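You operate a simulated robot arm through the tools that you are given. There is no shell and no other tool.

Carry out the task below with a simulated robot arm. There is one attempt and no reset: what you move stays moved.

TASK
Refill the cup on the lug feeder, then crimp the coil in the slide.
Fine: tip in all lugs from the other cup, spill none, put it back; slide in, switch on, one run, switch off.

It is judged by the outcome, as a careful person would: the job done as asked, and still so three seconds after it is handed in. It fails if anything else is knocked over, pushed out of place, dropped, spilled or broken.

THE ROBOT
A 6-joint arm with a two-finger parallel gripper, fixed in place. Base frame: the origin is on the floor under the middle of its stand, x ahead of it, y to its left, z up. Units: m, degrees, N and s.
With the tool pointing down near the work surface it reaches from about 0.26 to 0.74 m from the base axis. Its first joint turns from -66.0 to 66.0 degrees. Payload 2.45 kg.
Tool frame: the origin (TCP) lies between the finger pads and is the grasp point; the fingertips stand 0.024 m ahead of it; z points along the fingers, y is the line along which they close. The gripper opens to 0.068 m. The fingers are 0.017 m wide and 0.01 m thick; the gripper's body (0.04 by 0.07 m) begins 0.041 m behind the TCP.
Orientation is that of the tool frame in the base frame, as [roll, pitch, yaw] about the fixed x, y, z axes, in that order (R = Rz(yaw) Ry(pitch) Rx(roll)). With the fingers straight down and closing along the base's y, the tool's x points along the base's -x, its y along +y and its z along -z.

THE INTERFACE
- The arm moves only by the tool apply_moves. Its argument "increments" is a list of rows, each a list of 7 numbers: the shift along the tool's x, y, z in m, then the turn, a rotation vector about the tool's x, y, z in degrees, then the finger opening in m, from 0 to 0.068. In form: [[x, y, z, rx, ry, rz, hand], ...]. A call has 1 to 20 rows; each row is the pose to reach, as a shift and turn from the pose commanded when the call began, along the tool's axes at that moment. A row lasts 0.2 s, in which the tool goes at most 0.05 m and 8.6 degrees; a call with a longer step from one row to the next is refused whole, and so is a gripper value outside its range. Where a pose cannot be reached the arm comes as near as it can. A force on the tool above 60 N (or 10 N above the force at the start of the call, whichever is more), or a blocked arm, ends the call early, and 0.2 s more pass. The fingers move at their own pace (about 0.108 m/s each) and stop on an object; they squeeze with about 36 N. The grip force told is the motor's: it shows also when the fingers shut on nothing. Time passes only in rows, and 0.2 s behind the last, so rows that repeat a pose let the fingers close. The reply holds the time, the measured pose of the TCP, the force on the tool along the base axes, the opening and the grip force, in the units named above and with some noise, with the torque about the TCP (base axes, N m) and any sound that the robot's microphone picked up.
- Cameras (640 x 400 px; columns grow to the right, rows downward): "scene" is fixed at [0.1775, 0.4221, 1.4621]; the picture's right is [-0.67, -0.74, 0.00], its down [-0.44, 0.40, -0.80] and it looks along [0.60, -0.54, -0.60] (base axes); focal length 352 px, centre (320, 200). "wrist" rides on the gripper at [0.084, 0.011, -0.075] in the tool frame; the picture's right is [-0.13, 0.99, 0.00], its down [-0.60, -0.08, -0.79] and it looks along [-0.79, -0.10, 0.61] (tool axes); focal length 251 px, centre (320, 200).
- capture(camera): a new picture of that camera. No time passes.
- pixel_to_xyz(camera, pixels): for up to 12 pixels [column, row] of the newest picture of that camera ("zoom" is the newest enlarged one), the place [x, y, z] in the base frame of the surface seen there, good to about 0.002 m. No time passes.
- enlarge(camera, box): a new picture of the part [left, top, right, bottom] of that camera's present view, enlarged. No time passes.
- close_job(): hands the job in; it is judged then, once.

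Open the gripper and draw the arm clear of the work before you hand the job in, unless the task says otherwise.

The tools are called after ">>>" as name(argument=value, ...) on one line, values as JSON. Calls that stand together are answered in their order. apply_moves: Moves the arm, as the interface text tells. Its arguments: {"type":"object","properties":{"increments":{"type":"array"}},"required":["increments"]} The other tools are called the same way: capture (camera) takes a picture; pixel_to_xyz (camera, pixels) gives the place of the surface under pixels of a picture; enlarge (camera, box) takes an enlarged picture of a part of a camera's view; close_job () hands the job in.

At the start:

```text
time_s: 0.0
ee_pos: [0.4067, -0.1592, 1.1252]
ee_rot: [179.9, 0.0, 180.0]
force: [-0.3, 0.3, -0.3]
ft_torque: [0.0, 0.0, 0.02]
finger_gap: 0.068
gripper_force: 0.0
```

scene: 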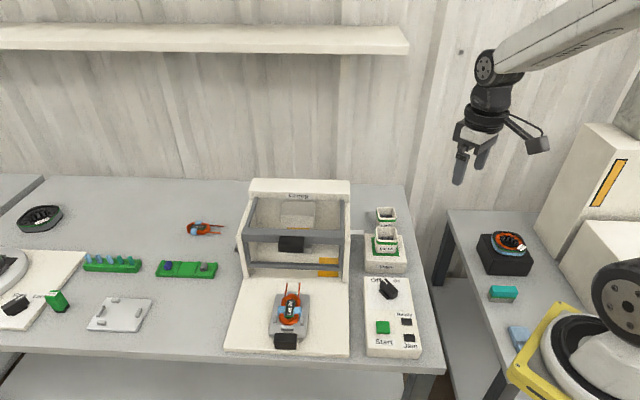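
wrist: 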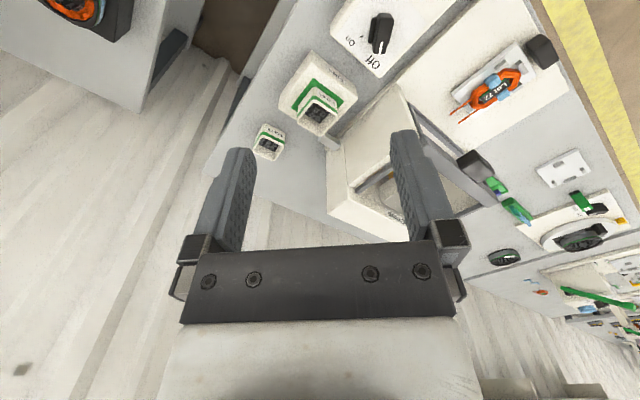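

The scene shows the crimp press with a slide at (290,315), a switch box at (390,315), the feeder cup at (385,240) and another cup at (387,214). I'll zoom in on these areas first.

>>> enlarge(camera="scene", box=[340, 190, 440, 280])

>>> enlarge(camera="scene", box=[350, 265, 440, 365])

>>> enlarge(camera="scene", box=[215, 170, 360, 360])

>>> enlarge(camera="wrist", box=[200, 0, 440, 220])

```text
4.44 times, centred on (390, 235) of scene
```

zoom: 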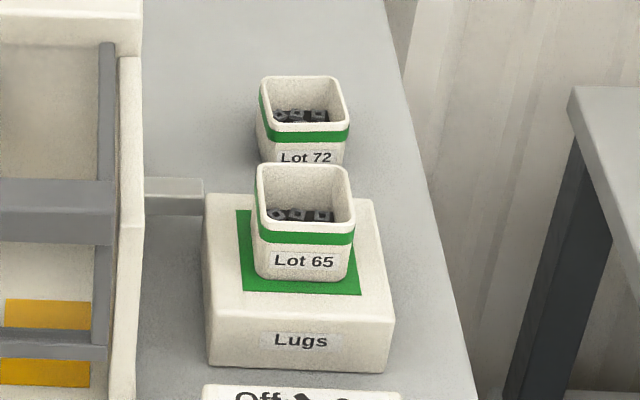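

```text
4.00 times, centred on (395, 315) of scene
```

zoom: 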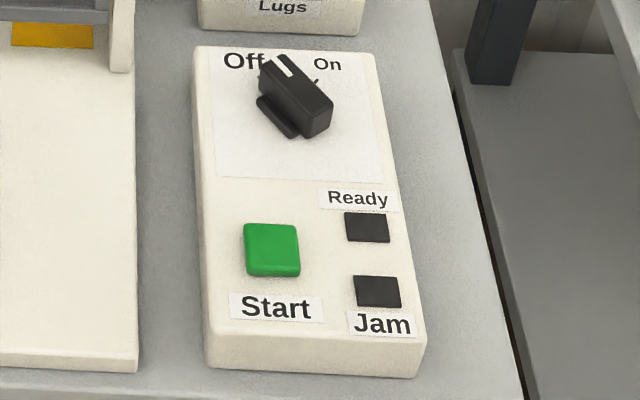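

```text
2.11 times, centred on (288, 265) of scene
```

zoom: 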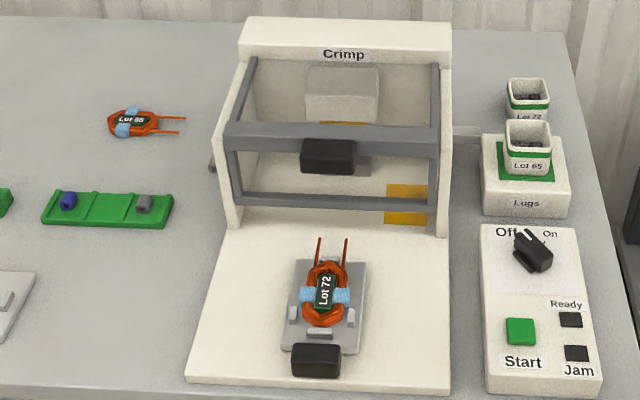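

```text
1.82 times, centred on (320, 110) of wrist
```

zoom: 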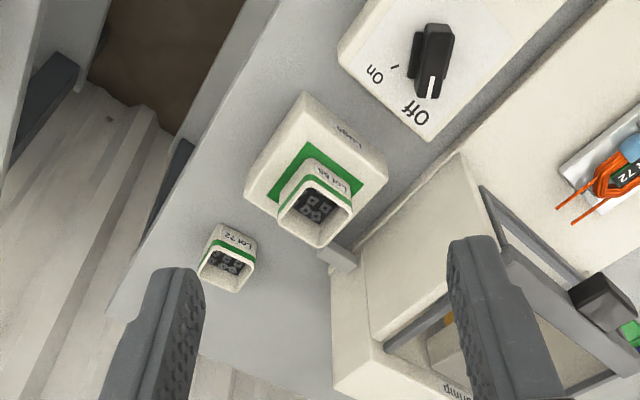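

The feeder cup is "Lot 65" on the green pad, the other cup "Lot 72" stands behind it; the press has a frame with a black handle that may be a guard. I'll measure the key points.

>>> capture(camera="scene")

>>> pixel_to_xyz(camera="scene", pixels=[[387, 209], [386, 229], [368, 254], [385, 268], [388, 290], [383, 327], [406, 322], [409, 338], [286, 341], [290, 310], [290, 243], [420, 250]])

>>> enlarge(camera="scene", box=[365, 200, 410, 230])

>>> enlarge(camera="scene", box=[230, 175, 360, 285])

>>> enlarge(camera="scene", box=[220, 270, 360, 360])

```text
taken
```

scene: 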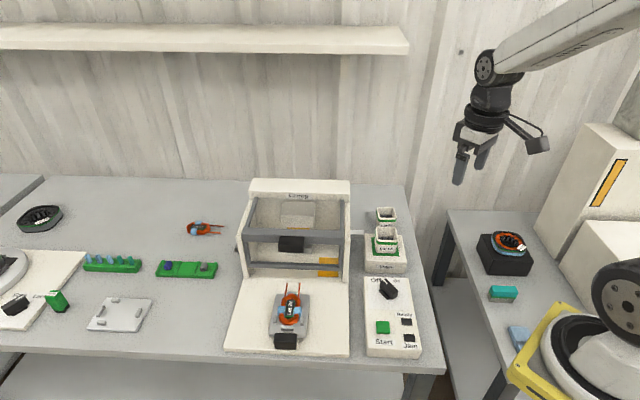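

```text
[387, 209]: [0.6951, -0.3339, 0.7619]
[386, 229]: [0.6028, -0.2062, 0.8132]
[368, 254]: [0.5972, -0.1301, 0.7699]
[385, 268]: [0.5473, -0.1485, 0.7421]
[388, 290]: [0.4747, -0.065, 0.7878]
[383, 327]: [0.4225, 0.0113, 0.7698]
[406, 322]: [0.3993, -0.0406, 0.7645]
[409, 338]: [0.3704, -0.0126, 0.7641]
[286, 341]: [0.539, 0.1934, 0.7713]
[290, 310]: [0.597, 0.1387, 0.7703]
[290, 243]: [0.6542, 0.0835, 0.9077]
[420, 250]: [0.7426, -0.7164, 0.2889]
```

```text
13.33 times, centred on (388, 215) of scene
```

zoom: 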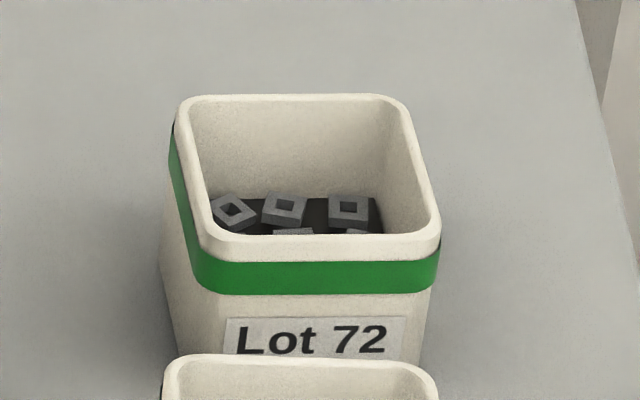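

```text
3.64 times, centred on (295, 230) of scene
```

zoom: 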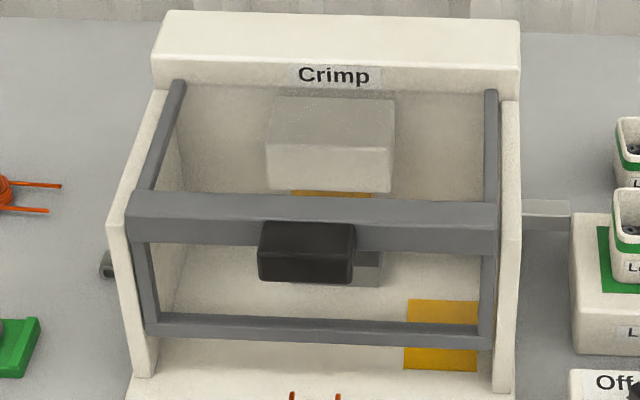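

```text
4.44 times, centred on (290, 315) of scene
```

zoom: 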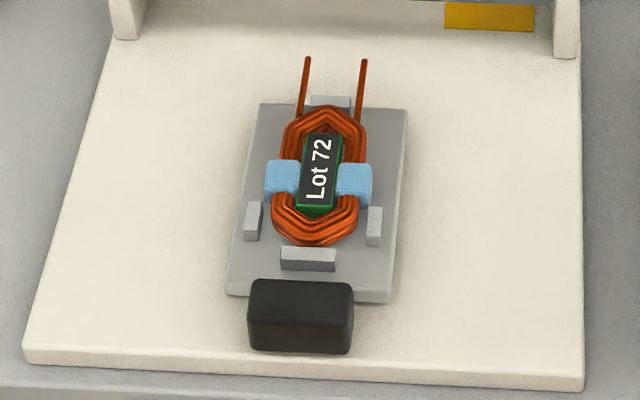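

I'll measure the cups' rims and the table geometry precisely, using an enlarged picture of the two cups.

>>> enlarge(camera="scene", box=[360, 200, 412, 275])

```text
5.33 times, centred on (386, 238) of scene
```

zoom: 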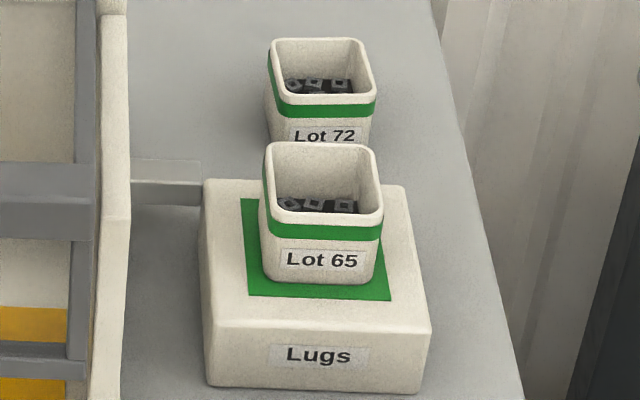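

The enlarged view shows both cups clearly; I'll measure rim corners of each (Lot 72 corners near (272,40),(360,40),(376,97),(282,98); Lot 65 near (266,146),(370,148),(381,217),(275,216)) plus base/floor points.

>>> pixel_to_xyz(camera="zoom", pixels=[[274, 42], [360, 41], [373, 99], [282, 100], [268, 146], [371, 149], [380, 215], [277, 217], [322, 280], [392, 300], [250, 290], [242, 200]])

>>> pixel_to_xyz(camera="zoom", pixels=[[325, 90], [320, 205], [205, 180], [405, 188], [430, 318], [212, 318], [180, 230], [160, 165], [450, 200], [322, 137], [350, 110], [320, 240]])

```text
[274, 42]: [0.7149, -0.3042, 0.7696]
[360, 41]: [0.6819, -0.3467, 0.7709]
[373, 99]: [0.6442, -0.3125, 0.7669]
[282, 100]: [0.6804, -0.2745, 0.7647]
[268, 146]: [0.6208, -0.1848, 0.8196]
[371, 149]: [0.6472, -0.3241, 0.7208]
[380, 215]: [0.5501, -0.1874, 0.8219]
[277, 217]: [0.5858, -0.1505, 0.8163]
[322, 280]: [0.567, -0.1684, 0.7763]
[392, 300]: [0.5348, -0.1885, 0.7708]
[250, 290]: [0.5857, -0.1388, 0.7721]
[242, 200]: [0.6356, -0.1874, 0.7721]
```

```text
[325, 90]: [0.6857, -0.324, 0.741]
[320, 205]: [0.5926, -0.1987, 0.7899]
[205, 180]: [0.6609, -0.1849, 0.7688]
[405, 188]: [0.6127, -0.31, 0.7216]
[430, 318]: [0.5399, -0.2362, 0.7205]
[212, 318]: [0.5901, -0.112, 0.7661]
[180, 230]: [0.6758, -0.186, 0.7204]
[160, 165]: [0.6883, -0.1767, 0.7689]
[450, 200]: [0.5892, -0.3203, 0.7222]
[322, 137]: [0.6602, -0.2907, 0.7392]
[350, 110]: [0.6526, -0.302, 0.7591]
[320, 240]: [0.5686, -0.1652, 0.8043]
```

Table top is z≈0.720, both cups are ~0.05 tall, and the bench is turned about 45° to the base. Now I'll measure the press, its guard frame and the slide in an enlarged view.

>>> enlarge(camera="scene", box=[230, 175, 360, 285])

>>> pixel_to_xyz(camera="zoom", pixels=[[305, 235], [305, 268], [180, 215], [450, 210], [150, 325], [310, 330], [480, 335], [150, 180], [490, 180], [330, 50], [330, 120], [330, 165]])

>>> pixel_to_xyz(camera="zoom", pixels=[[368, 270], [440, 310], [440, 360], [545, 208], [545, 222], [107, 265], [143, 360], [503, 380], [330, 193], [250, 290], [170, 90], [490, 95]])

>>> enlarge(camera="scene", box=[255, 185, 350, 250])

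```text
3.64 times, centred on (295, 230) of scene
```

zoom: 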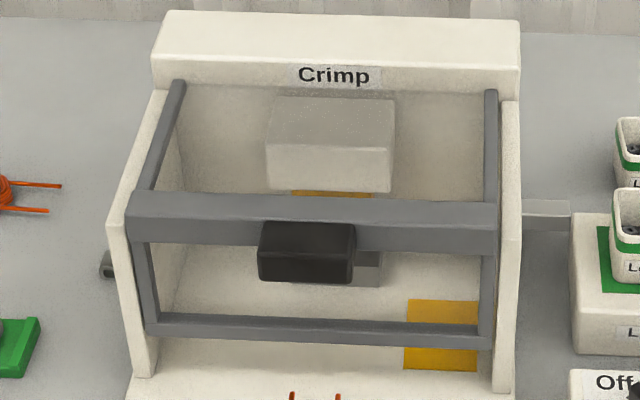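

```text
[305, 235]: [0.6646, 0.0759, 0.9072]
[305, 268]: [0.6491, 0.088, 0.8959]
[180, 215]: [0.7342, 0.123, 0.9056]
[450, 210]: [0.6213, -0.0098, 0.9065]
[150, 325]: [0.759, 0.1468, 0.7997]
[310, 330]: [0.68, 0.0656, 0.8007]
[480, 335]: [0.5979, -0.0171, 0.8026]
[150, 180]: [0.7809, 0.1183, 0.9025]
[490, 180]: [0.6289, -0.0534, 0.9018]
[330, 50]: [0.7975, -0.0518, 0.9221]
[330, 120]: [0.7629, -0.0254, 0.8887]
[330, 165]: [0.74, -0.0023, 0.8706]
```

```text
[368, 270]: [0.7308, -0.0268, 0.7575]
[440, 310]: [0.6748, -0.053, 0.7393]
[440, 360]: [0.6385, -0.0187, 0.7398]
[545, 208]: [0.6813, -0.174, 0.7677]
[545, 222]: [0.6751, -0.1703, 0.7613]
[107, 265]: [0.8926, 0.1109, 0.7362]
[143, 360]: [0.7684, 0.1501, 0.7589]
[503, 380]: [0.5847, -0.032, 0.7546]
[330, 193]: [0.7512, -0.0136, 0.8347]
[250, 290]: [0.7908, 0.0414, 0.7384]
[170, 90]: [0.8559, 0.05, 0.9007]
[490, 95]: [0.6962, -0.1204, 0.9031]
```

```text
6.15 times, centred on (302, 218) of scene
```

zoom: 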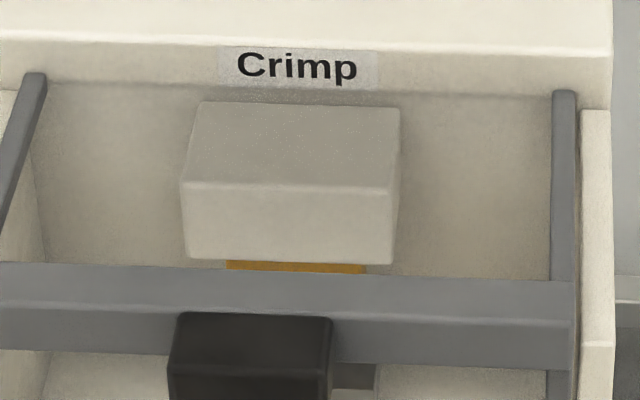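

The guard is level (arms z≈0.90, lower bar z≈0.80, base z≈0.739), so it appears closed with a gap for the slide. Now I'll measure the slide/coil, the control box and the surroundings on the right.

>>> enlarge(camera="scene", box=[220, 270, 360, 360])

>>> pixel_to_xyz(camera="zoom", pixels=[[300, 295], [300, 335], [255, 290], [350, 290], [255, 340], [350, 345], [307, 60], [364, 62], [320, 170], [320, 115], [270, 110], [400, 115]])

>>> pixel_to_xyz(camera="scene", pixels=[[490, 230], [505, 250], [450, 225], [480, 300], [500, 293], [520, 337], [416, 215], [440, 360], [425, 300], [408, 200], [410, 350], [590, 150]])

>>> enlarge(camera="scene", box=[350, 265, 440, 365])

>>> pixel_to_xyz(camera="zoom", pixels=[[285, 65], [262, 75], [330, 105], [318, 130], [315, 85], [275, 125], [245, 60], [330, 65], [270, 240], [250, 150], [296, 275], [350, 150]])

```text
4.44 times, centred on (290, 315) of scene
```

zoom: 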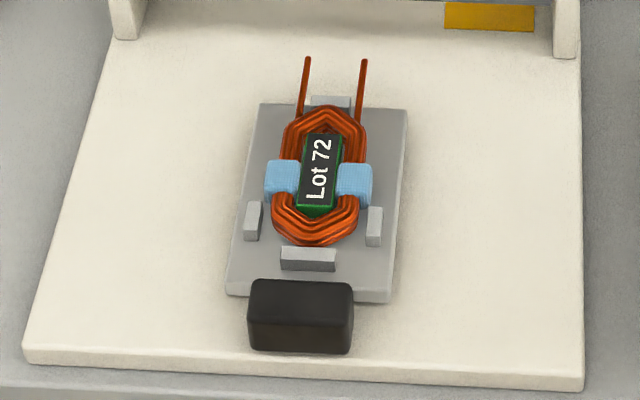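

```text
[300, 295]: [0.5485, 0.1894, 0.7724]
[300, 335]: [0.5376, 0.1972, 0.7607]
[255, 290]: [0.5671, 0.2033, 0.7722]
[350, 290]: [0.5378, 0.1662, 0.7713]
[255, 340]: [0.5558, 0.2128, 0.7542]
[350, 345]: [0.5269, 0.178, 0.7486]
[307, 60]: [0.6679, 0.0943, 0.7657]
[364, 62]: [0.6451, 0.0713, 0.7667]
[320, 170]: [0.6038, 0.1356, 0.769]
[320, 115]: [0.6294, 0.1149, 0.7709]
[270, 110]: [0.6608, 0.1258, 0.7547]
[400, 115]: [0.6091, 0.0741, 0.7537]
```

```text
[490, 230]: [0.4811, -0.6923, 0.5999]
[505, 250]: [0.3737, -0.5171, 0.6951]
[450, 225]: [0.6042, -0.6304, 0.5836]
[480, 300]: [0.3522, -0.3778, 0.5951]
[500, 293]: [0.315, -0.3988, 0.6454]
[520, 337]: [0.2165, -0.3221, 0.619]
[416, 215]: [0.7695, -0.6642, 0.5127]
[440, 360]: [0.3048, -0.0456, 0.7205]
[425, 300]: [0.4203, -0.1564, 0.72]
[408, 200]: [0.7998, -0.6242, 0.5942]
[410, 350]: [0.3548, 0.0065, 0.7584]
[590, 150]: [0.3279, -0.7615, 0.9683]
```

```text
4.00 times, centred on (395, 315) of scene
```

zoom: 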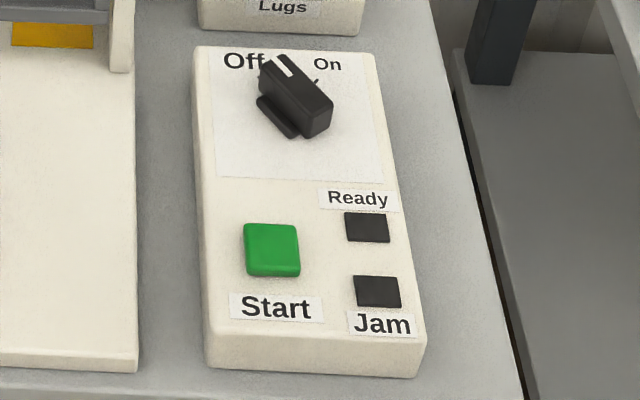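

```text
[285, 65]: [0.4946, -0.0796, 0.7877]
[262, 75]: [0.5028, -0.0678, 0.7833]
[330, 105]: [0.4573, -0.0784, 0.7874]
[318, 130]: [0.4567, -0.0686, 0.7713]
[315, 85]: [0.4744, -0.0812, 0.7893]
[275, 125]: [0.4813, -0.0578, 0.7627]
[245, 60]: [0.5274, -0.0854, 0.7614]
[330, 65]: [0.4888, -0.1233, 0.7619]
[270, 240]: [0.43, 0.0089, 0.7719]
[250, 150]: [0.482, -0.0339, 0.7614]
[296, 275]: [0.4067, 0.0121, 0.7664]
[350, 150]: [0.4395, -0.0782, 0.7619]
```

Plan: grasp the Lot 72 cup (centre ≈(0.680,-0.310), rim z 0.77) from its right side with the tool tilted and the wrist camera upward, closing along the bench's depth axis, so its mouth stays free for tipping. First I turn the tool +135° about its own axis high above everything.

>>> apply_moves(increments=[[0, 0, 0, 0, 0, 8, 0.068], [0, 0, 0, 0, 0, 16, 0.068], [0, 0, 0, 0, 0, 24, 0.068], [0, 0, 0, 0, 0, 32, 0.068], [0, 0, 0, 0, 0, 40, 0.068], [0, 0, 0, 0, 0, 48, 0.068], [0, 0, 0, 0, 0, 56, 0.068], [0, 0, 0, 0, 0, 64, 0.068], [0, 0, 0, 0, 0, 72, 0.068], [0, 0, 0, 0, 0, 80, 0.068], [0, 0, 0, 0, 0, 88, 0.068], [0, 0, 0, 0, 0, 96, 0.068], [0, 0, 0, 0, 0, 104, 0.068], [0, 0, 0, 0, 0, 112, 0.068], [0, 0, 0, 0, 0, 120, 0.068], [0, 0, 0, 0, 0, 128, 0.068], [0, 0, 0, 0, 0, 135, 0.068]])

```text
time_s: 3.6
ee_pos: [0.4061, -0.1582, 1.1244]
ee_rot: [180.0, 0.1, 44.9]
force: [0.2, 0.1, -0.1]
ft_torque: [0.0, 0.0, 0.01]
finger_gap: 0.068
gripper_force: 0.0
```

The turn worked (yaw 44.9°, tool x along the bench's left axis). Now I tilt the tool 55° and move to a stand-off to the right of and above the Lot 72 cup.

>>> apply_moves(increments=[[-0.002, 0.03, 0.0225, 0, 5.5, 0, 0.068], [-0.004, 0.06, 0.045, 0, 11, 0, 0.068], [-0.006, 0.09, 0.0675, 0, 16.5, 0, 0.068], [-0.008, 0.12, 0.09, 0, 22, 0, 0.068], [-0.01, 0.15, 0.1125, 0, 27.5, 0, 0.068], [-0.012, 0.18, 0.135, 0, 33, 0, 0.068], [-0.014, 0.21, 0.1575, 0, 38.5, 0, 0.068], [-0.016, 0.24, 0.18, 0, 44, 0, 0.068], [-0.018, 0.27, 0.2025, 0, 49.5, 0, 0.068], [-0.0198, 0.301, 0.225, 0, 55, 0, 0.068]])

>>> capture(camera="wrist")

>>> capture(camera="scene")

```text
time_s: 5.8
ee_pos: [0.6037, -0.3866, 0.8985]
ee_rot: [-179.9, -55.2, 45.0]
force: [-0.5, 0.0, -0.4]
ft_torque: [0.05, 0.02, -0.01]
finger_gap: 0.0681
gripper_force: 0.0
```

```text
taken
```

wrist: 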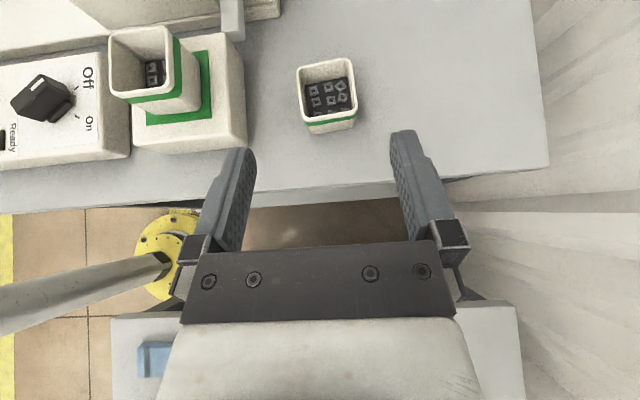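

```text
taken
```

scene: 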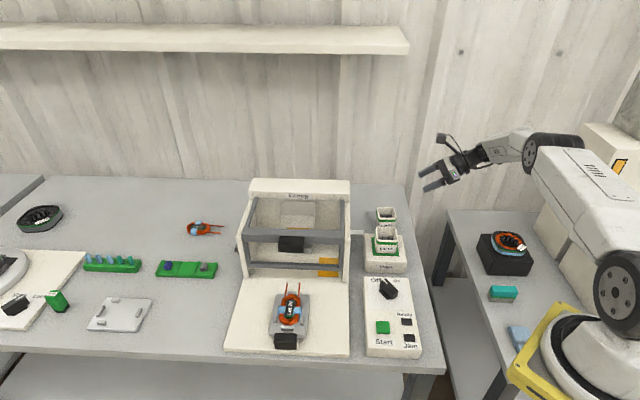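

The tool is tilted with the camera on top, and the Lot 72 cup appears at (328,95) in the wrist view. I'll zoom on it and measure the rim corners.

>>> enlarge(camera="wrist", box=[280, 45, 376, 145])

>>> enlarge(camera="wrist", box=[100, 10, 260, 170])

```text
4.00 times, centred on (328, 95) of wrist
```

zoom: 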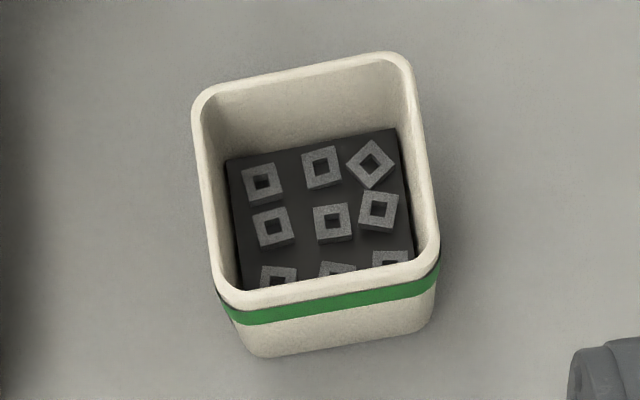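

```text
2.50 times, centred on (180, 90) of wrist
```

zoom: 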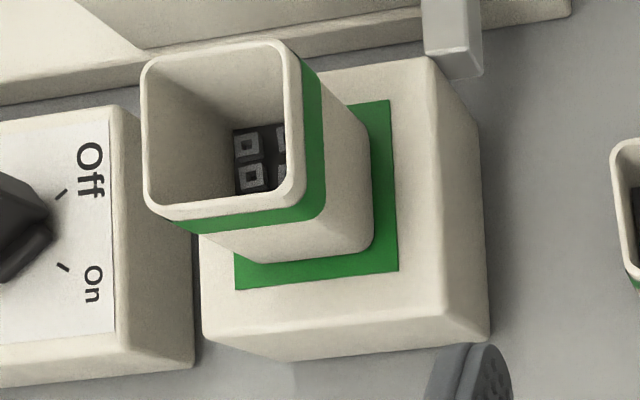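

I'll re-enlarge the Lot 72 cup and measure its rim and outer walls.

>>> enlarge(camera="wrist", box=[280, 45, 376, 145])

>>> pixel_to_xyz(camera="zoom", pixels=[[200, 100], [398, 57], [434, 258], [232, 303], [195, 160], [425, 150], [300, 76], [340, 282], [250, 350], [425, 325], [215, 210], [330, 220]])

>>> pixel_to_xyz(camera="zoom", pixels=[[204, 180], [208, 200], [418, 140], [427, 190], [280, 81], [340, 68], [300, 291], [380, 273], [262, 183], [370, 165], [335, 310], [335, 335]])

```text
4.00 times, centred on (328, 95) of wrist
```

zoom: 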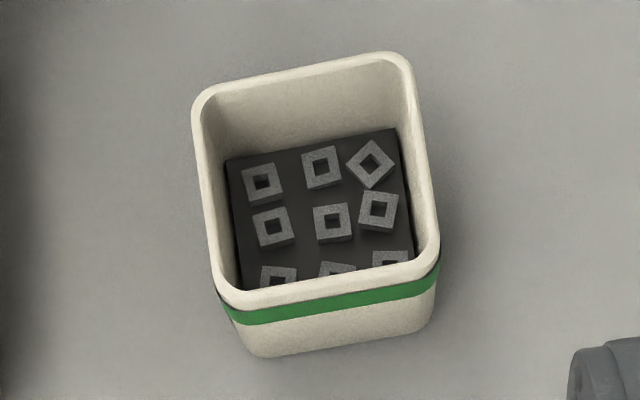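

```text
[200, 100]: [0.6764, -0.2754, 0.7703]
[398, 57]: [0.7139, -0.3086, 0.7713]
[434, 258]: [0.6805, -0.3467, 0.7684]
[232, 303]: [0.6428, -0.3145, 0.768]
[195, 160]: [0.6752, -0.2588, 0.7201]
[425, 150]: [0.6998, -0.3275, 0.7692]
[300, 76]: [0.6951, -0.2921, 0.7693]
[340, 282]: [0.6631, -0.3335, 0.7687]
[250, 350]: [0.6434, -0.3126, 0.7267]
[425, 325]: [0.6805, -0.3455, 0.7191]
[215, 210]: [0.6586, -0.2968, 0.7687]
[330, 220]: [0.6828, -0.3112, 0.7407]
```

```text
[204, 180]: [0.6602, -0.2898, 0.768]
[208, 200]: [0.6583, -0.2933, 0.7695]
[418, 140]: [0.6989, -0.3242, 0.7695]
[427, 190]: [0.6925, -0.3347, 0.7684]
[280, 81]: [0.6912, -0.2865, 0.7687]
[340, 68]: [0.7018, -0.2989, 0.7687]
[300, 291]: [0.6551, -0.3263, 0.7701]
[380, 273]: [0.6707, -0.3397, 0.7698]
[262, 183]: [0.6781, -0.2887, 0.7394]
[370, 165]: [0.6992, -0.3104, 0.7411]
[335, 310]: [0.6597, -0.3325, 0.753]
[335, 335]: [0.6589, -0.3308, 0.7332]
```

The cup is centred at about (0.678,-0.311) and turned ~4° from the bench axes. I turn the tool 4° to match and move to 0.12 m back along the approach line.

>>> apply_moves(increments=[[-0.0156, 0.0016, 0.0129, 0.82, 0, -0.57, 0.068], [-0.0312, 0.0032, 0.0258, 1.64, 0, -1.15, 0.068], [-0.0467, 0.0048, 0.0386, 2.46, 0, -1.72, 0.068], [-0.0623, 0.0064, 0.0515, 3.28, 0, -2.29, 0.068], [-0.0623, 0.0064, 0.0515, 3.28, 0, -2.29, 0.068]])

>>> capture(camera="wrist")

```text
time_s: 7.0
ee_pos: [0.5986, -0.3689, 0.8275]
ee_rot: [-180.0, -55.0, 49.1]
force: [-0.8, 0.2, -0.1]
ft_torque: [0.0, -0.01, -0.01]
finger_gap: 0.0679
gripper_force: 0.1
out of reach, approached as far as the arm can: row 3, 4, 5
```

```text
taken
```

wrist: 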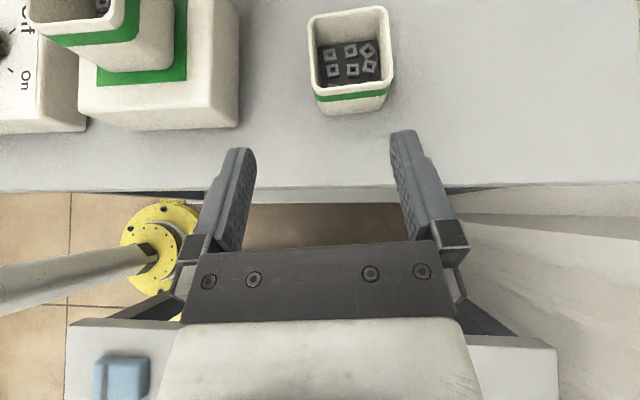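

The row was out of reach: the arm stopped at (0.599,-0.369,0.828), so a low sideways approach to that far cup is too far. I'll measure the table's right edge and the free area near it, to find a nearer set-down spot and rethink the grasp.

>>> pixel_to_xyz(camera="wrist", pixels=[[20, 180], [100, 182], [200, 185], [300, 182], [320, 160], [500, 180], [600, 175], [230, 125], [85, 125], [240, 60], [320, 185], [380, 188]])

>>> capture(camera="scene")

>>> enlarge(camera="scene", box=[400, 100, 640, 260])

```text
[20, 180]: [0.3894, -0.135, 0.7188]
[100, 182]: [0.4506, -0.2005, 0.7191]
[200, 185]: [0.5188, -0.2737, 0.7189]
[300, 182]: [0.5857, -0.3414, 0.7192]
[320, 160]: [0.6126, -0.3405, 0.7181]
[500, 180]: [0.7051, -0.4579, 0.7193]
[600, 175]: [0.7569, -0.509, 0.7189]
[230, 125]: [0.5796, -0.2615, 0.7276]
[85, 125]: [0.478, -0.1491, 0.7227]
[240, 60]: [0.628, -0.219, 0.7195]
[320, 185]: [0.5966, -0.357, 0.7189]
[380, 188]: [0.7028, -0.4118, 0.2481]
```

```text
taken
```

scene: 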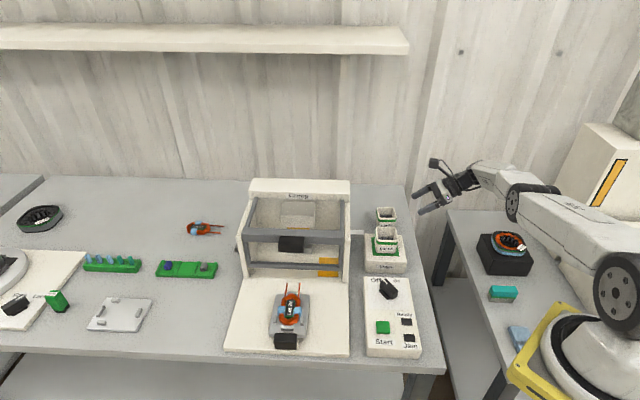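

```text
2.50 times, centred on (520, 180) of scene
```

zoom: 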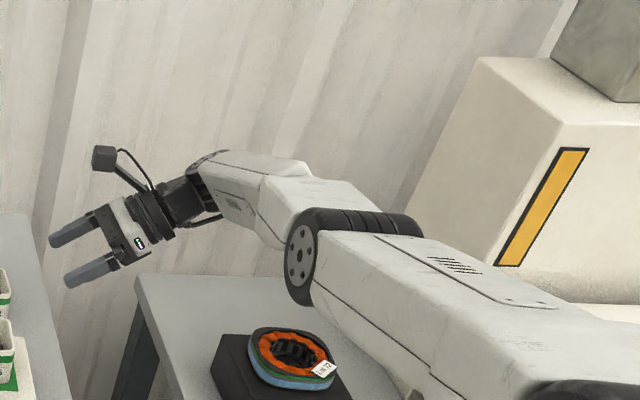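

The table's right edge is at b≈0.17 (e.g. (0.586,-0.341)). The arm is stretched low over the side table, so I'll measure the arm's links to understand its reach and clearance.

>>> pixel_to_xyz(camera="zoom", pixels=[[300, 255], [360, 220], [410, 222], [240, 165], [300, 180], [210, 175], [180, 205], [150, 215], [430, 300], [500, 330], [102, 158], [310, 300]])

>>> pixel_to_xyz(camera="scene", pixels=[[615, 295], [625, 250], [580, 230], [505, 215], [580, 340], [600, 360], [635, 320], [600, 270]])

```text
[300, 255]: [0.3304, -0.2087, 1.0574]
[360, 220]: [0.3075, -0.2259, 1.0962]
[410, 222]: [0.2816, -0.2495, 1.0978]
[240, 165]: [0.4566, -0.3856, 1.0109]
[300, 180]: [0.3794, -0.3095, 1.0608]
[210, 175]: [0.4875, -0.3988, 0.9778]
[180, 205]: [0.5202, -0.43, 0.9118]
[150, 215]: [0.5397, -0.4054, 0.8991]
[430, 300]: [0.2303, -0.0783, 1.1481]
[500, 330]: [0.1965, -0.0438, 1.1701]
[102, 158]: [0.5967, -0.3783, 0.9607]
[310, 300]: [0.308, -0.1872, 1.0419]
```

```text
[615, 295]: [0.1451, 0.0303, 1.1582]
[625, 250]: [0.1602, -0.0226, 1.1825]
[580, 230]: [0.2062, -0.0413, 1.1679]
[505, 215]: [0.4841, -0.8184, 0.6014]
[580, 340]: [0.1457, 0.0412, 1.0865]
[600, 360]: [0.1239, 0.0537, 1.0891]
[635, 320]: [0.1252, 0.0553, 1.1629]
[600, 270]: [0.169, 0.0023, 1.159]
```

The shoulder sits high (~1.13 m), so a steeper tool reaches further. I'll try a steep grasp (tool ~25° from vertical, same heading) just to transfer the cup to a nearer clear spot, and re-grip it there more horizontally for tipping; first I raise and steepen the tool.

>>> apply_moves(increments=[[0.0142, 0.0026, -0.0008, 0, -5, 0, 0.068], [0.0284, 0.0052, -0.0016, 0, -10, 0, 0.068], [0.0427, 0.0078, -0.0023, 0, -15, 0, 0.068], [0.0569, 0.0104, -0.0031, 0, -20, 0, 0.068], [0.0711, 0.013, -0.0038, 0, -25, 0, 0.068], [0.0853, 0.0156, -0.0046, 0, -30, 0, 0.068], [0.0853, 0.0156, -0.0046, 0, -30, 0, 0.068]])

```text
time_s: 8.6
ee_pos: [0.6405, -0.3459, 0.8994]
ee_rot: [180.0, -24.9, 49.0]
force: [-0.6, 0.3, 0.0]
ft_torque: [-0.01, -0.01, -0.04]
finger_gap: 0.0678
gripper_force: 0.1
```

Reached, with the tool 25° from vertical. Now I move to 0.08 m short of the grasp along the tool axis (fingertips still above the rim) to test reach.

>>> apply_moves(increments=[[-0.0043, 0.0015, 0.0184, 0, 0, 0, 0.068], [-0.0086, 0.0029, 0.0368, 0, 0, 0, 0.068], [-0.0129, 0.0044, 0.0551, 0, 0, 0, 0.068], [-0.0172, 0.0058, 0.0735, 0, 0, 0, 0.068], [-0.0172, 0.0058, 0.0735, 0, 0, 0, 0.068]])

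>>> capture(camera="wrist")

```text
time_s: 9.8
ee_pos: [0.6541, -0.3374, 0.8253]
ee_rot: [180.0, -25.0, 49.0]
force: [0.4, 0.3, -1.3]
ft_torque: [-0.01, -0.03, -0.01]
finger_gap: 0.0683
gripper_force: 0.1
```

```text
taken
```

wrist: 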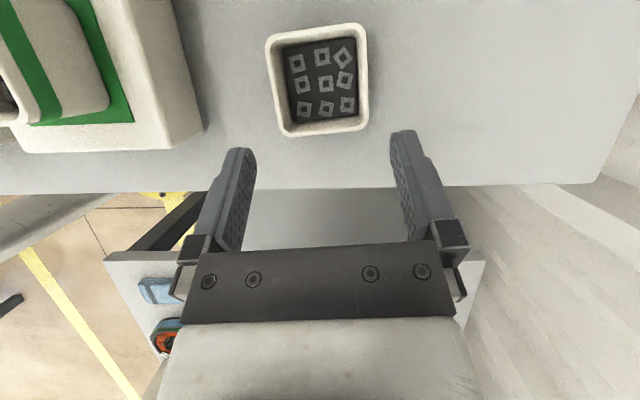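

Reached. I verify the cup rim corners in this view ((270,38),(360,28),(365,124),(286,131)) against the tool line before descending.

>>> enlarge(camera="wrist", box=[250, 10, 386, 150])

>>> pixel_to_xyz(camera="wrist", pixels=[[271, 40], [358, 29], [363, 124], [287, 132], [317, 31], [326, 127], [276, 86], [363, 76]])

```text
2.86 times, centred on (318, 80) of wrist
```

zoom: 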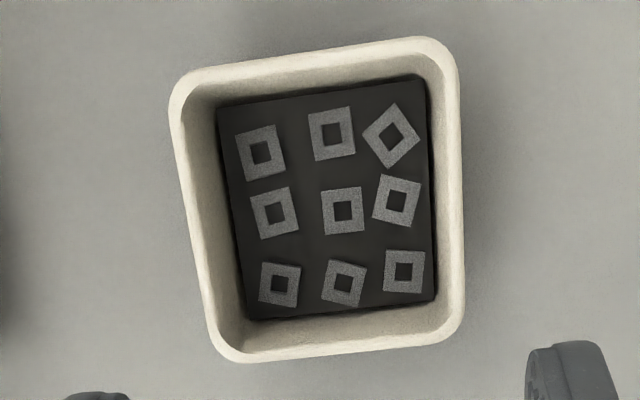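

```text
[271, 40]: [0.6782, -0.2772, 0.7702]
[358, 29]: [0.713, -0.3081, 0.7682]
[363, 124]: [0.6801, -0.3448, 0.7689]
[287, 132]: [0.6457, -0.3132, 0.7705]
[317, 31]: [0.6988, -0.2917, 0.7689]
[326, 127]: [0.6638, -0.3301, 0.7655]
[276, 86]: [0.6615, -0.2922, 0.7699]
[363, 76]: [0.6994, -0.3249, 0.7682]
```

The cup centre (0.679,-0.311) agrees within ~2 mm with the tool line. I descend 0.08 m along the tool axis with a 1.5 mm correction.

>>> apply_moves(increments=[[0, 0.0005, 0.016, 0, 0, 0, 0.068], [0, 0.001, 0.032, 0, 0, 0, 0.068], [0, 0.0015, 0.048, 0, 0, 0, 0.068], [0, 0.0015, 0.064, 0, 0, 0, 0.068], [0, 0.0015, 0.08, 0, 0, 0, 0.068], [0, 0.0015, 0.08, 0, 0, 0, 0.068]])

>>> capture(camera="wrist")

```text
time_s: 11.2
ee_pos: [0.6606, -0.304, 0.7618]
ee_rot: [179.9, -25.0, 49.2]
force: [-0.6, 0.4, -1.5]
ft_torque: [0.01, -0.02, -0.02]
finger_gap: 0.0678
gripper_force: 0.1
out of reach, approached as far as the arm can: row 2, 3, 4, 5, 6
```

```text
taken
```

wrist: 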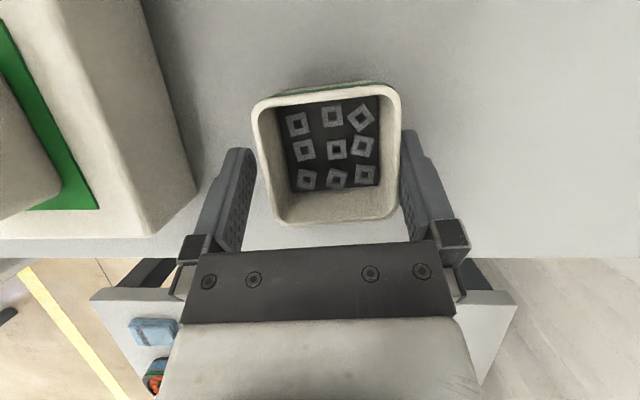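

The arm ran out of reach again at (0.661,-0.304,0.762), about 18 mm short sideways. I need to see whether the finger touched the cup, so I measure the rim now at the corners (258,105),(395,92),(393,210),(283,220).

>>> pixel_to_xyz(camera="wrist", pixels=[[258, 106], [393, 92], [394, 211], [282, 220], [325, 93], [335, 218], [266, 160], [395, 150], [240, 160], [415, 150], [427, 180], [235, 190]])

>>> enlarge(camera="wrist", box=[190, 70, 470, 250])

>>> enlarge(camera="scene", box=[360, 190, 440, 260])

```text
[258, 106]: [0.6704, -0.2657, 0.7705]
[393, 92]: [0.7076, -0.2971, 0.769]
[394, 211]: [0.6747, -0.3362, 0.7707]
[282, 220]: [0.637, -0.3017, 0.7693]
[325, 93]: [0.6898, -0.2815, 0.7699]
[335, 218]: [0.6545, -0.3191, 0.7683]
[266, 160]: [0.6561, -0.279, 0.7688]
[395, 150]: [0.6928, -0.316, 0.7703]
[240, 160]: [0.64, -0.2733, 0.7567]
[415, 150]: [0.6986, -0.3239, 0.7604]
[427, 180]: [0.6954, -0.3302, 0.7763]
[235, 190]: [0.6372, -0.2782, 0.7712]
```

```text
2.22 times, centred on (330, 160) of wrist
```

zoom: 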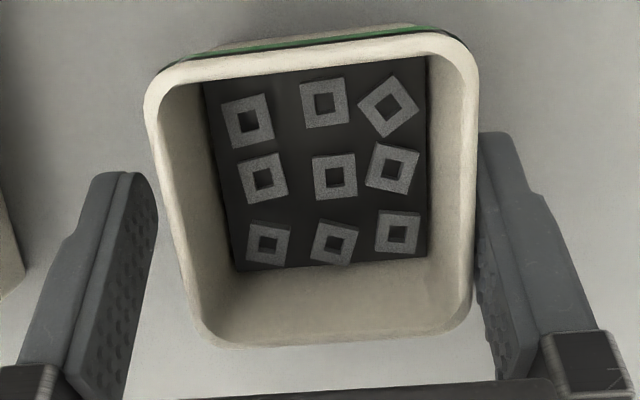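

```text
5.71 times, centred on (400, 225) of scene
```

zoom: 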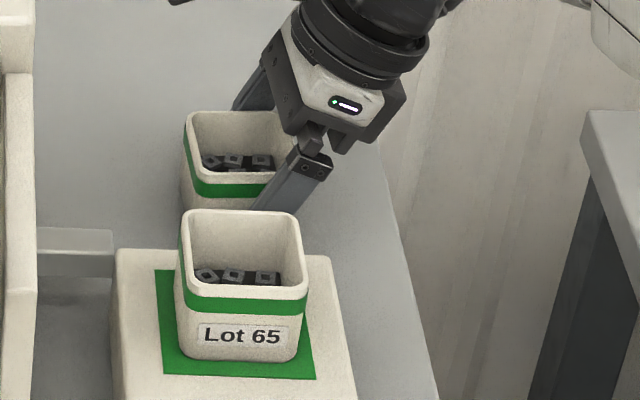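

The far finger slid the cup ~12 mm toward the robot without tipping it; it now sits between the fingers (centre (0.672,-0.300)), all nine lugs still inside. I'll close gently here to grip it; I'll put it back at its original spot (0.679,-0.311) at the end.

>>> apply_moves(increments=[[0, 0, 0, 0, 0, 0, 0.064], [0, 0, 0, 0, 0, 0, 0.06], [0, 0, 0, 0, 0, 0, 0.057], [0, 0, 0, 0, 0, 0, 0.054], [0, 0, 0, 0, 0, 0, 0.051], [0, 0, 0, 0, 0, 0, 0.048], [0, 0, 0, 0, 0, 0, 0.045], [0, 0, 0, 0, 0, 0, 0.045]])

>>> capture(camera="wrist")

```text
time_s: 13.0
ee_pos: [0.6612, -0.3053, 0.763]
ee_rot: [-179.9, -25.0, 49.0]
force: [-1.1, 0.5, -0.3]
ft_torque: [-0.03, 0.0, 0.0]
finger_gap: 0.0553
gripper_force: 36.2
```

```text
taken
```

wrist: 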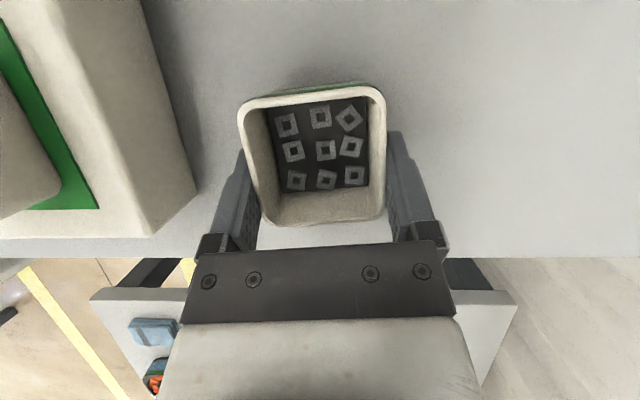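

Gripped (gap 0.0553, 36 N), all nine lugs seen inside. I lift straight up 0.08 m.

>>> apply_moves(increments=[[0.0042, 0, -0.0091, 0, 0, 0, 0.045], [0.0127, 0, -0.0272, 0, 0, 0, 0.045], [0.0211, 0, -0.0453, 0, 0, 0, 0.045], [0.0296, 0, -0.0634, 0, 0, 0, 0.045], [0.0338, 0, -0.0725, 0, 0, 0, 0.045], [0.0338, 0, -0.0725, 0, 0, 0, 0.045]])

>>> capture(camera="wrist")

>>> enlarge(camera="scene", box=[340, 150, 460, 260])

```text
time_s: 14.4
ee_pos: [0.6599, -0.3079, 0.8408]
ee_rot: [-179.9, -25.0, 49.0]
force: [1.0, 0.3, -1.0]
ft_torque: [-0.02, 0.0, 0.0]
finger_gap: 0.055
gripper_force: 35.8
```

```text
taken
```

wrist: 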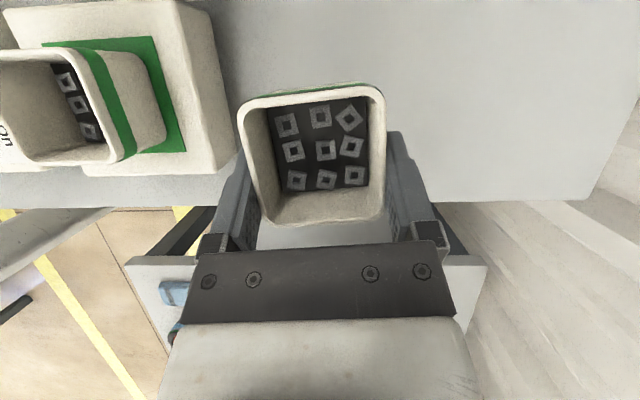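

```text
3.64 times, centred on (400, 205) of scene
```

zoom: 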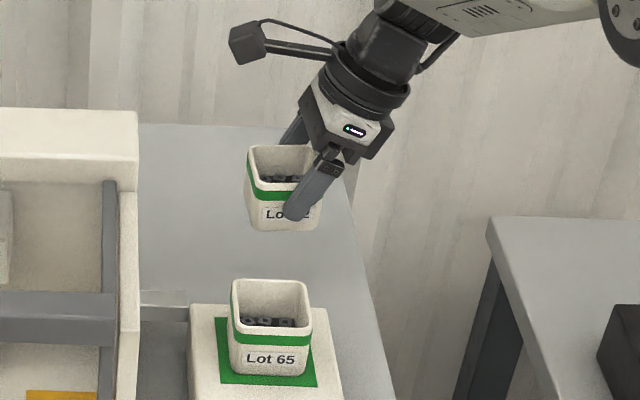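

The cup lifted level with its lugs. Now I carry it to the staging spot near the table's right edge, turning the tool to heading 15°, staying 0.037 m above the table.

>>> apply_moves(increments=[[-0.0068, -0.0041, 0.0024, -1.8, 0, 3.85, 0.045], [-0.0136, -0.0082, 0.0047, -3.6, 0, 7.7, 0.045], [-0.0204, -0.0123, 0.0071, -5.4, 0, 11.55, 0.045], [-0.0272, -0.0165, 0.0094, -7.2, 0, 15.4, 0.045], [-0.0339, -0.0206, 0.0118, -9.0, 0, 19.25, 0.045], [-0.0407, -0.0247, 0.0141, -10.8, 0, 23.1, 0.045], [-0.0475, -0.0288, 0.0165, -12.6, 0, 26.95, 0.045], [-0.0543, -0.0329, 0.0188, -14.37, 0, 30.8, 0.045], [-0.0543, -0.0329, 0.0188, -14.37, 0, 30.8, 0.045]])

>>> capture(camera="wrist")

>>> enlarge(camera="scene", box=[340, 170, 480, 280])

```text
time_s: 16.4
ee_pos: [0.6068, -0.3166, 0.8019]
ee_rot: [179.9, -25.1, 15.0]
force: [-0.5, 1.0, -0.9]
ft_torque: [0.02, -0.02, -0.01]
finger_gap: 0.0551
gripper_force: 35.7
```

```text
taken
```

wrist: 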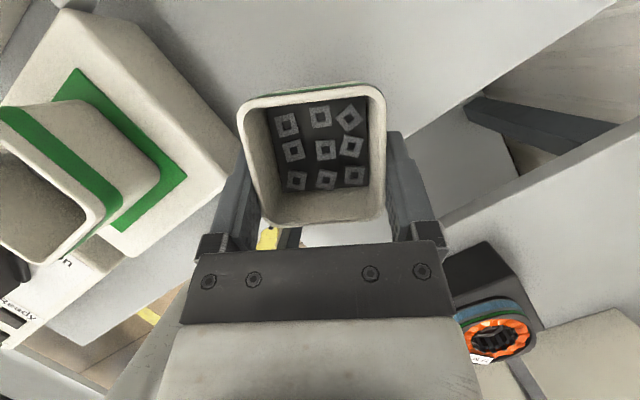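

```text
3.64 times, centred on (410, 225) of scene
```

zoom: 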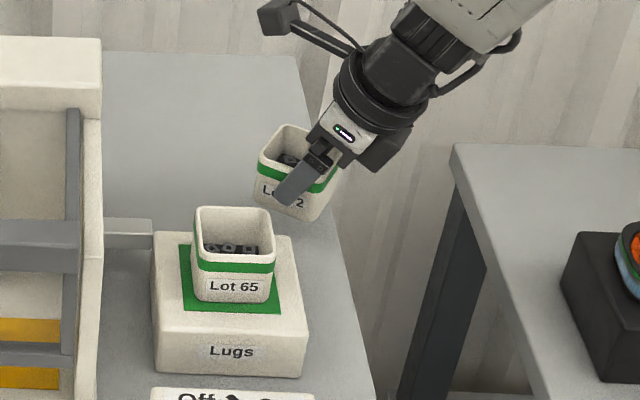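

I check the held cup's rim and the table edge ((460,105), (520,65)) in this view before lowering.

>>> pixel_to_xyz(camera="wrist", pixels=[[244, 106], [380, 93], [380, 211], [270, 221], [440, 115], [500, 80], [225, 150], [400, 130], [215, 180], [150, 30]])

```text
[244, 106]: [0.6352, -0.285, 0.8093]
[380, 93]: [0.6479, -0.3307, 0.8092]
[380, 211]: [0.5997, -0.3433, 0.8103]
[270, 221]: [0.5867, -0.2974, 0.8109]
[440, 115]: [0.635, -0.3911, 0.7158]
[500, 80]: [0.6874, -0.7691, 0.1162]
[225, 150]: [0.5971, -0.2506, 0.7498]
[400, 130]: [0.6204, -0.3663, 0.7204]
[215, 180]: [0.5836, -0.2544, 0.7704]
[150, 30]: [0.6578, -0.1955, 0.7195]
```

The cup is centred at (0.617,-0.314), 0.045 m inside the table edge and clear of the feeder block; its base is ~0.039 m above the table. I lower it to just above contact.

>>> apply_moves(increments=[[-0.0042, 0, 0.0091, 0, 0, 0, 0.045], [-0.0085, 0, 0.0181, 0, 0, 0, 0.045], [-0.0127, 0, 0.0272, 0, 0, 0, 0.045], [-0.0152, 0, 0.0326, 0, 0, 0, 0.045], [-0.0161, 0, 0.0344, 0, 0, 0, 0.045], [-0.0161, 0, 0.0344, 0, 0, 0, 0.045]])

```text
time_s: 17.8
ee_pos: [0.6077, -0.3171, 0.7643]
ee_rot: [-180.0, -25.0, 15.1]
force: [0.4, -0.2, -1.0]
ft_torque: [-0.01, 0.07, -0.04]
finger_gap: 0.0552
gripper_force: 36.1
```

TCP z=0.764 versus 0.763 when gripped on the table; I ease down another 1.5 mm and check the force.

>>> apply_moves(increments=[[-0.0003, 0, 0.0007, 0, 0, 0, 0.045], [-0.0006, 0, 0.0014, 0, 0, 0, 0.045], [-0.0006, 0, 0.0014, 0, 0, 0, 0.045]])

>>> enlarge(camera="scene", box=[370, 180, 450, 250])

```text
time_s: 18.6
ee_pos: [0.6071, -0.3165, 0.7631]
ee_rot: [179.9, -25.0, 15.0]
force: [0.2, -0.2, -1.0]
ft_torque: [-0.02, 0.04, -0.02]
finger_gap: 0.0553
gripper_force: 36.3
```

```text
5.71 times, centred on (410, 215) of scene
```

zoom: 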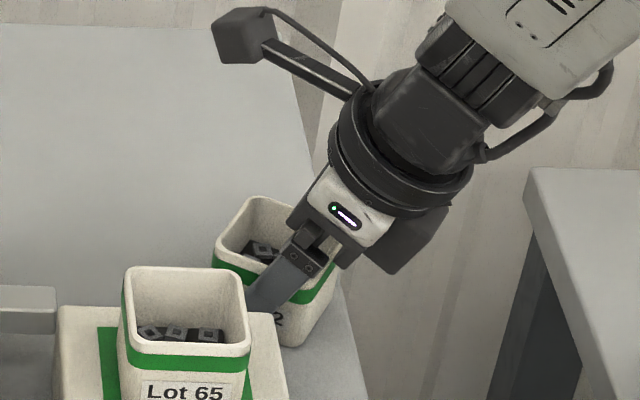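

No contact force yet (Fz still -1.0). I lower in 1 mm steps until the reading changes.

>>> apply_moves(increments=[[-0.0004, 0, 0.0009, 0, 0, 0, 0.045], [-0.0004, 0, 0.0009, 0, 0, 0, 0.045]])

>>> pixel_to_xyz(camera="zoom", pixels=[[300, 345], [255, 200], [230, 262], [320, 308], [330, 330]])

```text
time_s: 19.2
ee_pos: [0.6076, -0.3173, 0.7625]
ee_rot: [179.9, -25.1, 15.1]
force: [-2.0, 0.1, 7.8]
ft_torque: [0.09, 0.17, 0.06]
finger_gap: 0.0553
gripper_force: 36.3
```

```text
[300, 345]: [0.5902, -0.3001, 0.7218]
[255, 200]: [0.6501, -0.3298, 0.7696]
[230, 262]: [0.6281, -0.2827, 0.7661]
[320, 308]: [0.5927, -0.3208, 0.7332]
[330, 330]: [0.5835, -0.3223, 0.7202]
```

Contact is confirmed (Fz +7.8 N). I open the fingers and back out along the tool axis.

>>> apply_moves(increments=[[0, 0, 0, 0, 0, 0, 0.056], [0, 0, 0, 0, 0, 0, 0.062], [0, 0, 0, 0, 0, 0, 0.068], [0, 0, 0, 0, 0, 0, 0.068], [0, 0, -0.015, 0, 0, 0, 0.068], [0, 0, -0.04, 0, 0, 0, 0.068], [0, 0, -0.07, 0, 0, 0, 0.068], [0, 0, -0.1, 0, 0, 0, 0.068], [0, 0, -0.1, 0, 0, 0, 0.068]])

>>> capture(camera="wrist")

>>> capture(camera="scene")

```text
time_s: 21.2
ee_pos: [0.5663, -0.3264, 0.8527]
ee_rot: [179.9, -25.0, 15.0]
force: [-0.2, -0.1, 0.0]
ft_torque: [0.01, -0.02, 0.0]
finger_gap: 0.0679
gripper_force: 0.0
```

```text
taken
```

wrist: 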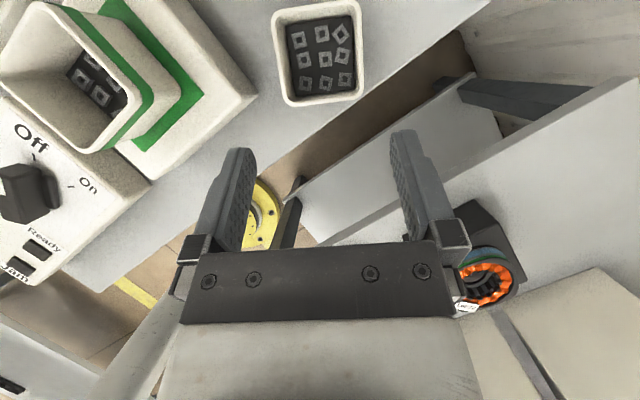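

```text
taken
```

scene: 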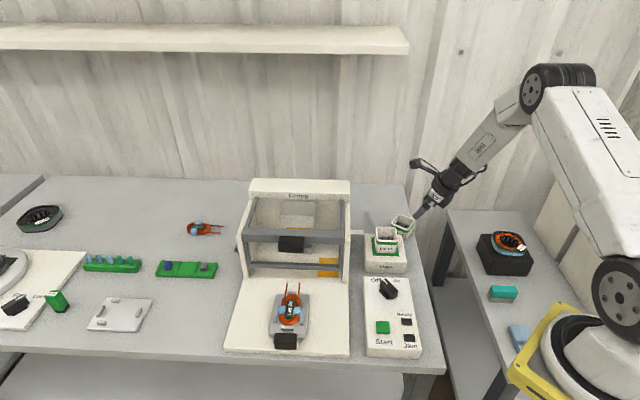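

The cup stands upright at the staging spot with all nine lugs. I measure its rim in this view for the re-grip.

>>> pixel_to_xyz(camera="wrist", pixels=[[277, 15], [353, 4], [356, 91], [290, 103], [315, 7], [322, 98], [281, 58], [357, 48], [230, 125], [150, 178], [390, 85], [320, 130]])

```text
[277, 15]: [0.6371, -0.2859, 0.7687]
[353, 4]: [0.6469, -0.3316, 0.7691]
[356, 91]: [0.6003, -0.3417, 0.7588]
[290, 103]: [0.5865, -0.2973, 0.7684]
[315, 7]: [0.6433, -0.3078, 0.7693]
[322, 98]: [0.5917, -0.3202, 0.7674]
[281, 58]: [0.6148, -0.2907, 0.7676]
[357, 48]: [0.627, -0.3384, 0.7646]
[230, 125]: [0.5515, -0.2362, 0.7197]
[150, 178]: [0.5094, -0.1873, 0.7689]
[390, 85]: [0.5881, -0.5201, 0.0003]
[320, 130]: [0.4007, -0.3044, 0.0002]
```

The cup is centred at (0.618,-0.314), heading ≈13.5°. I now swing the tool to only 20° below horizontal at a stand-off 0.11 m behind the cup, with the hand beyond the table's edge.

>>> apply_moves(increments=[[-0.0095, -0.0002, 0.0048, 0, 5.6, 0, 0.068], [-0.019, -0.0004, 0.0096, 0, 11.2, 0, 0.068], [-0.0285, -0.0006, 0.0143, 0, 16.9, 0, 0.068], [-0.038, -0.0008, 0.0191, 0, 22.5, 0, 0.068], [-0.0475, -0.001, 0.0239, 0, 28.1, 0, 0.068], [-0.057, -0.0012, 0.0287, 0, 33.8, 0, 0.068], [-0.0665, -0.0014, 0.0334, 0, 39.4, 0, 0.068], [-0.076, -0.0016, 0.0382, 0, 45, 0, 0.068], [-0.076, -0.0016, 0.0382, 0, 45, 0, 0.068]])

>>> capture(camera="wrist")

>>> capture(camera="scene")

```text
time_s: 23.2
ee_pos: [0.516, -0.3392, 0.7851]
ee_rot: [179.9, -70.0, 15.0]
force: [1.2, 0.5, -0.1]
ft_torque: [-0.01, -0.04, -0.01]
finger_gap: 0.0682
gripper_force: 0.0
```

```text
taken
```

wrist: 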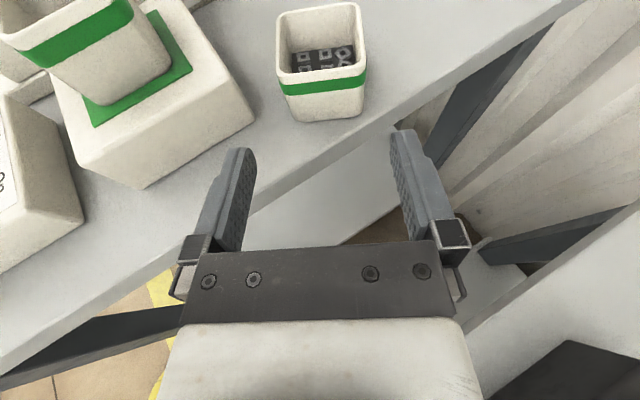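

```text
taken
```

scene: 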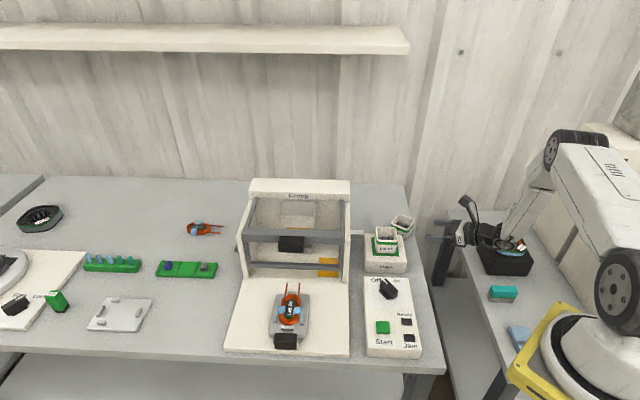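

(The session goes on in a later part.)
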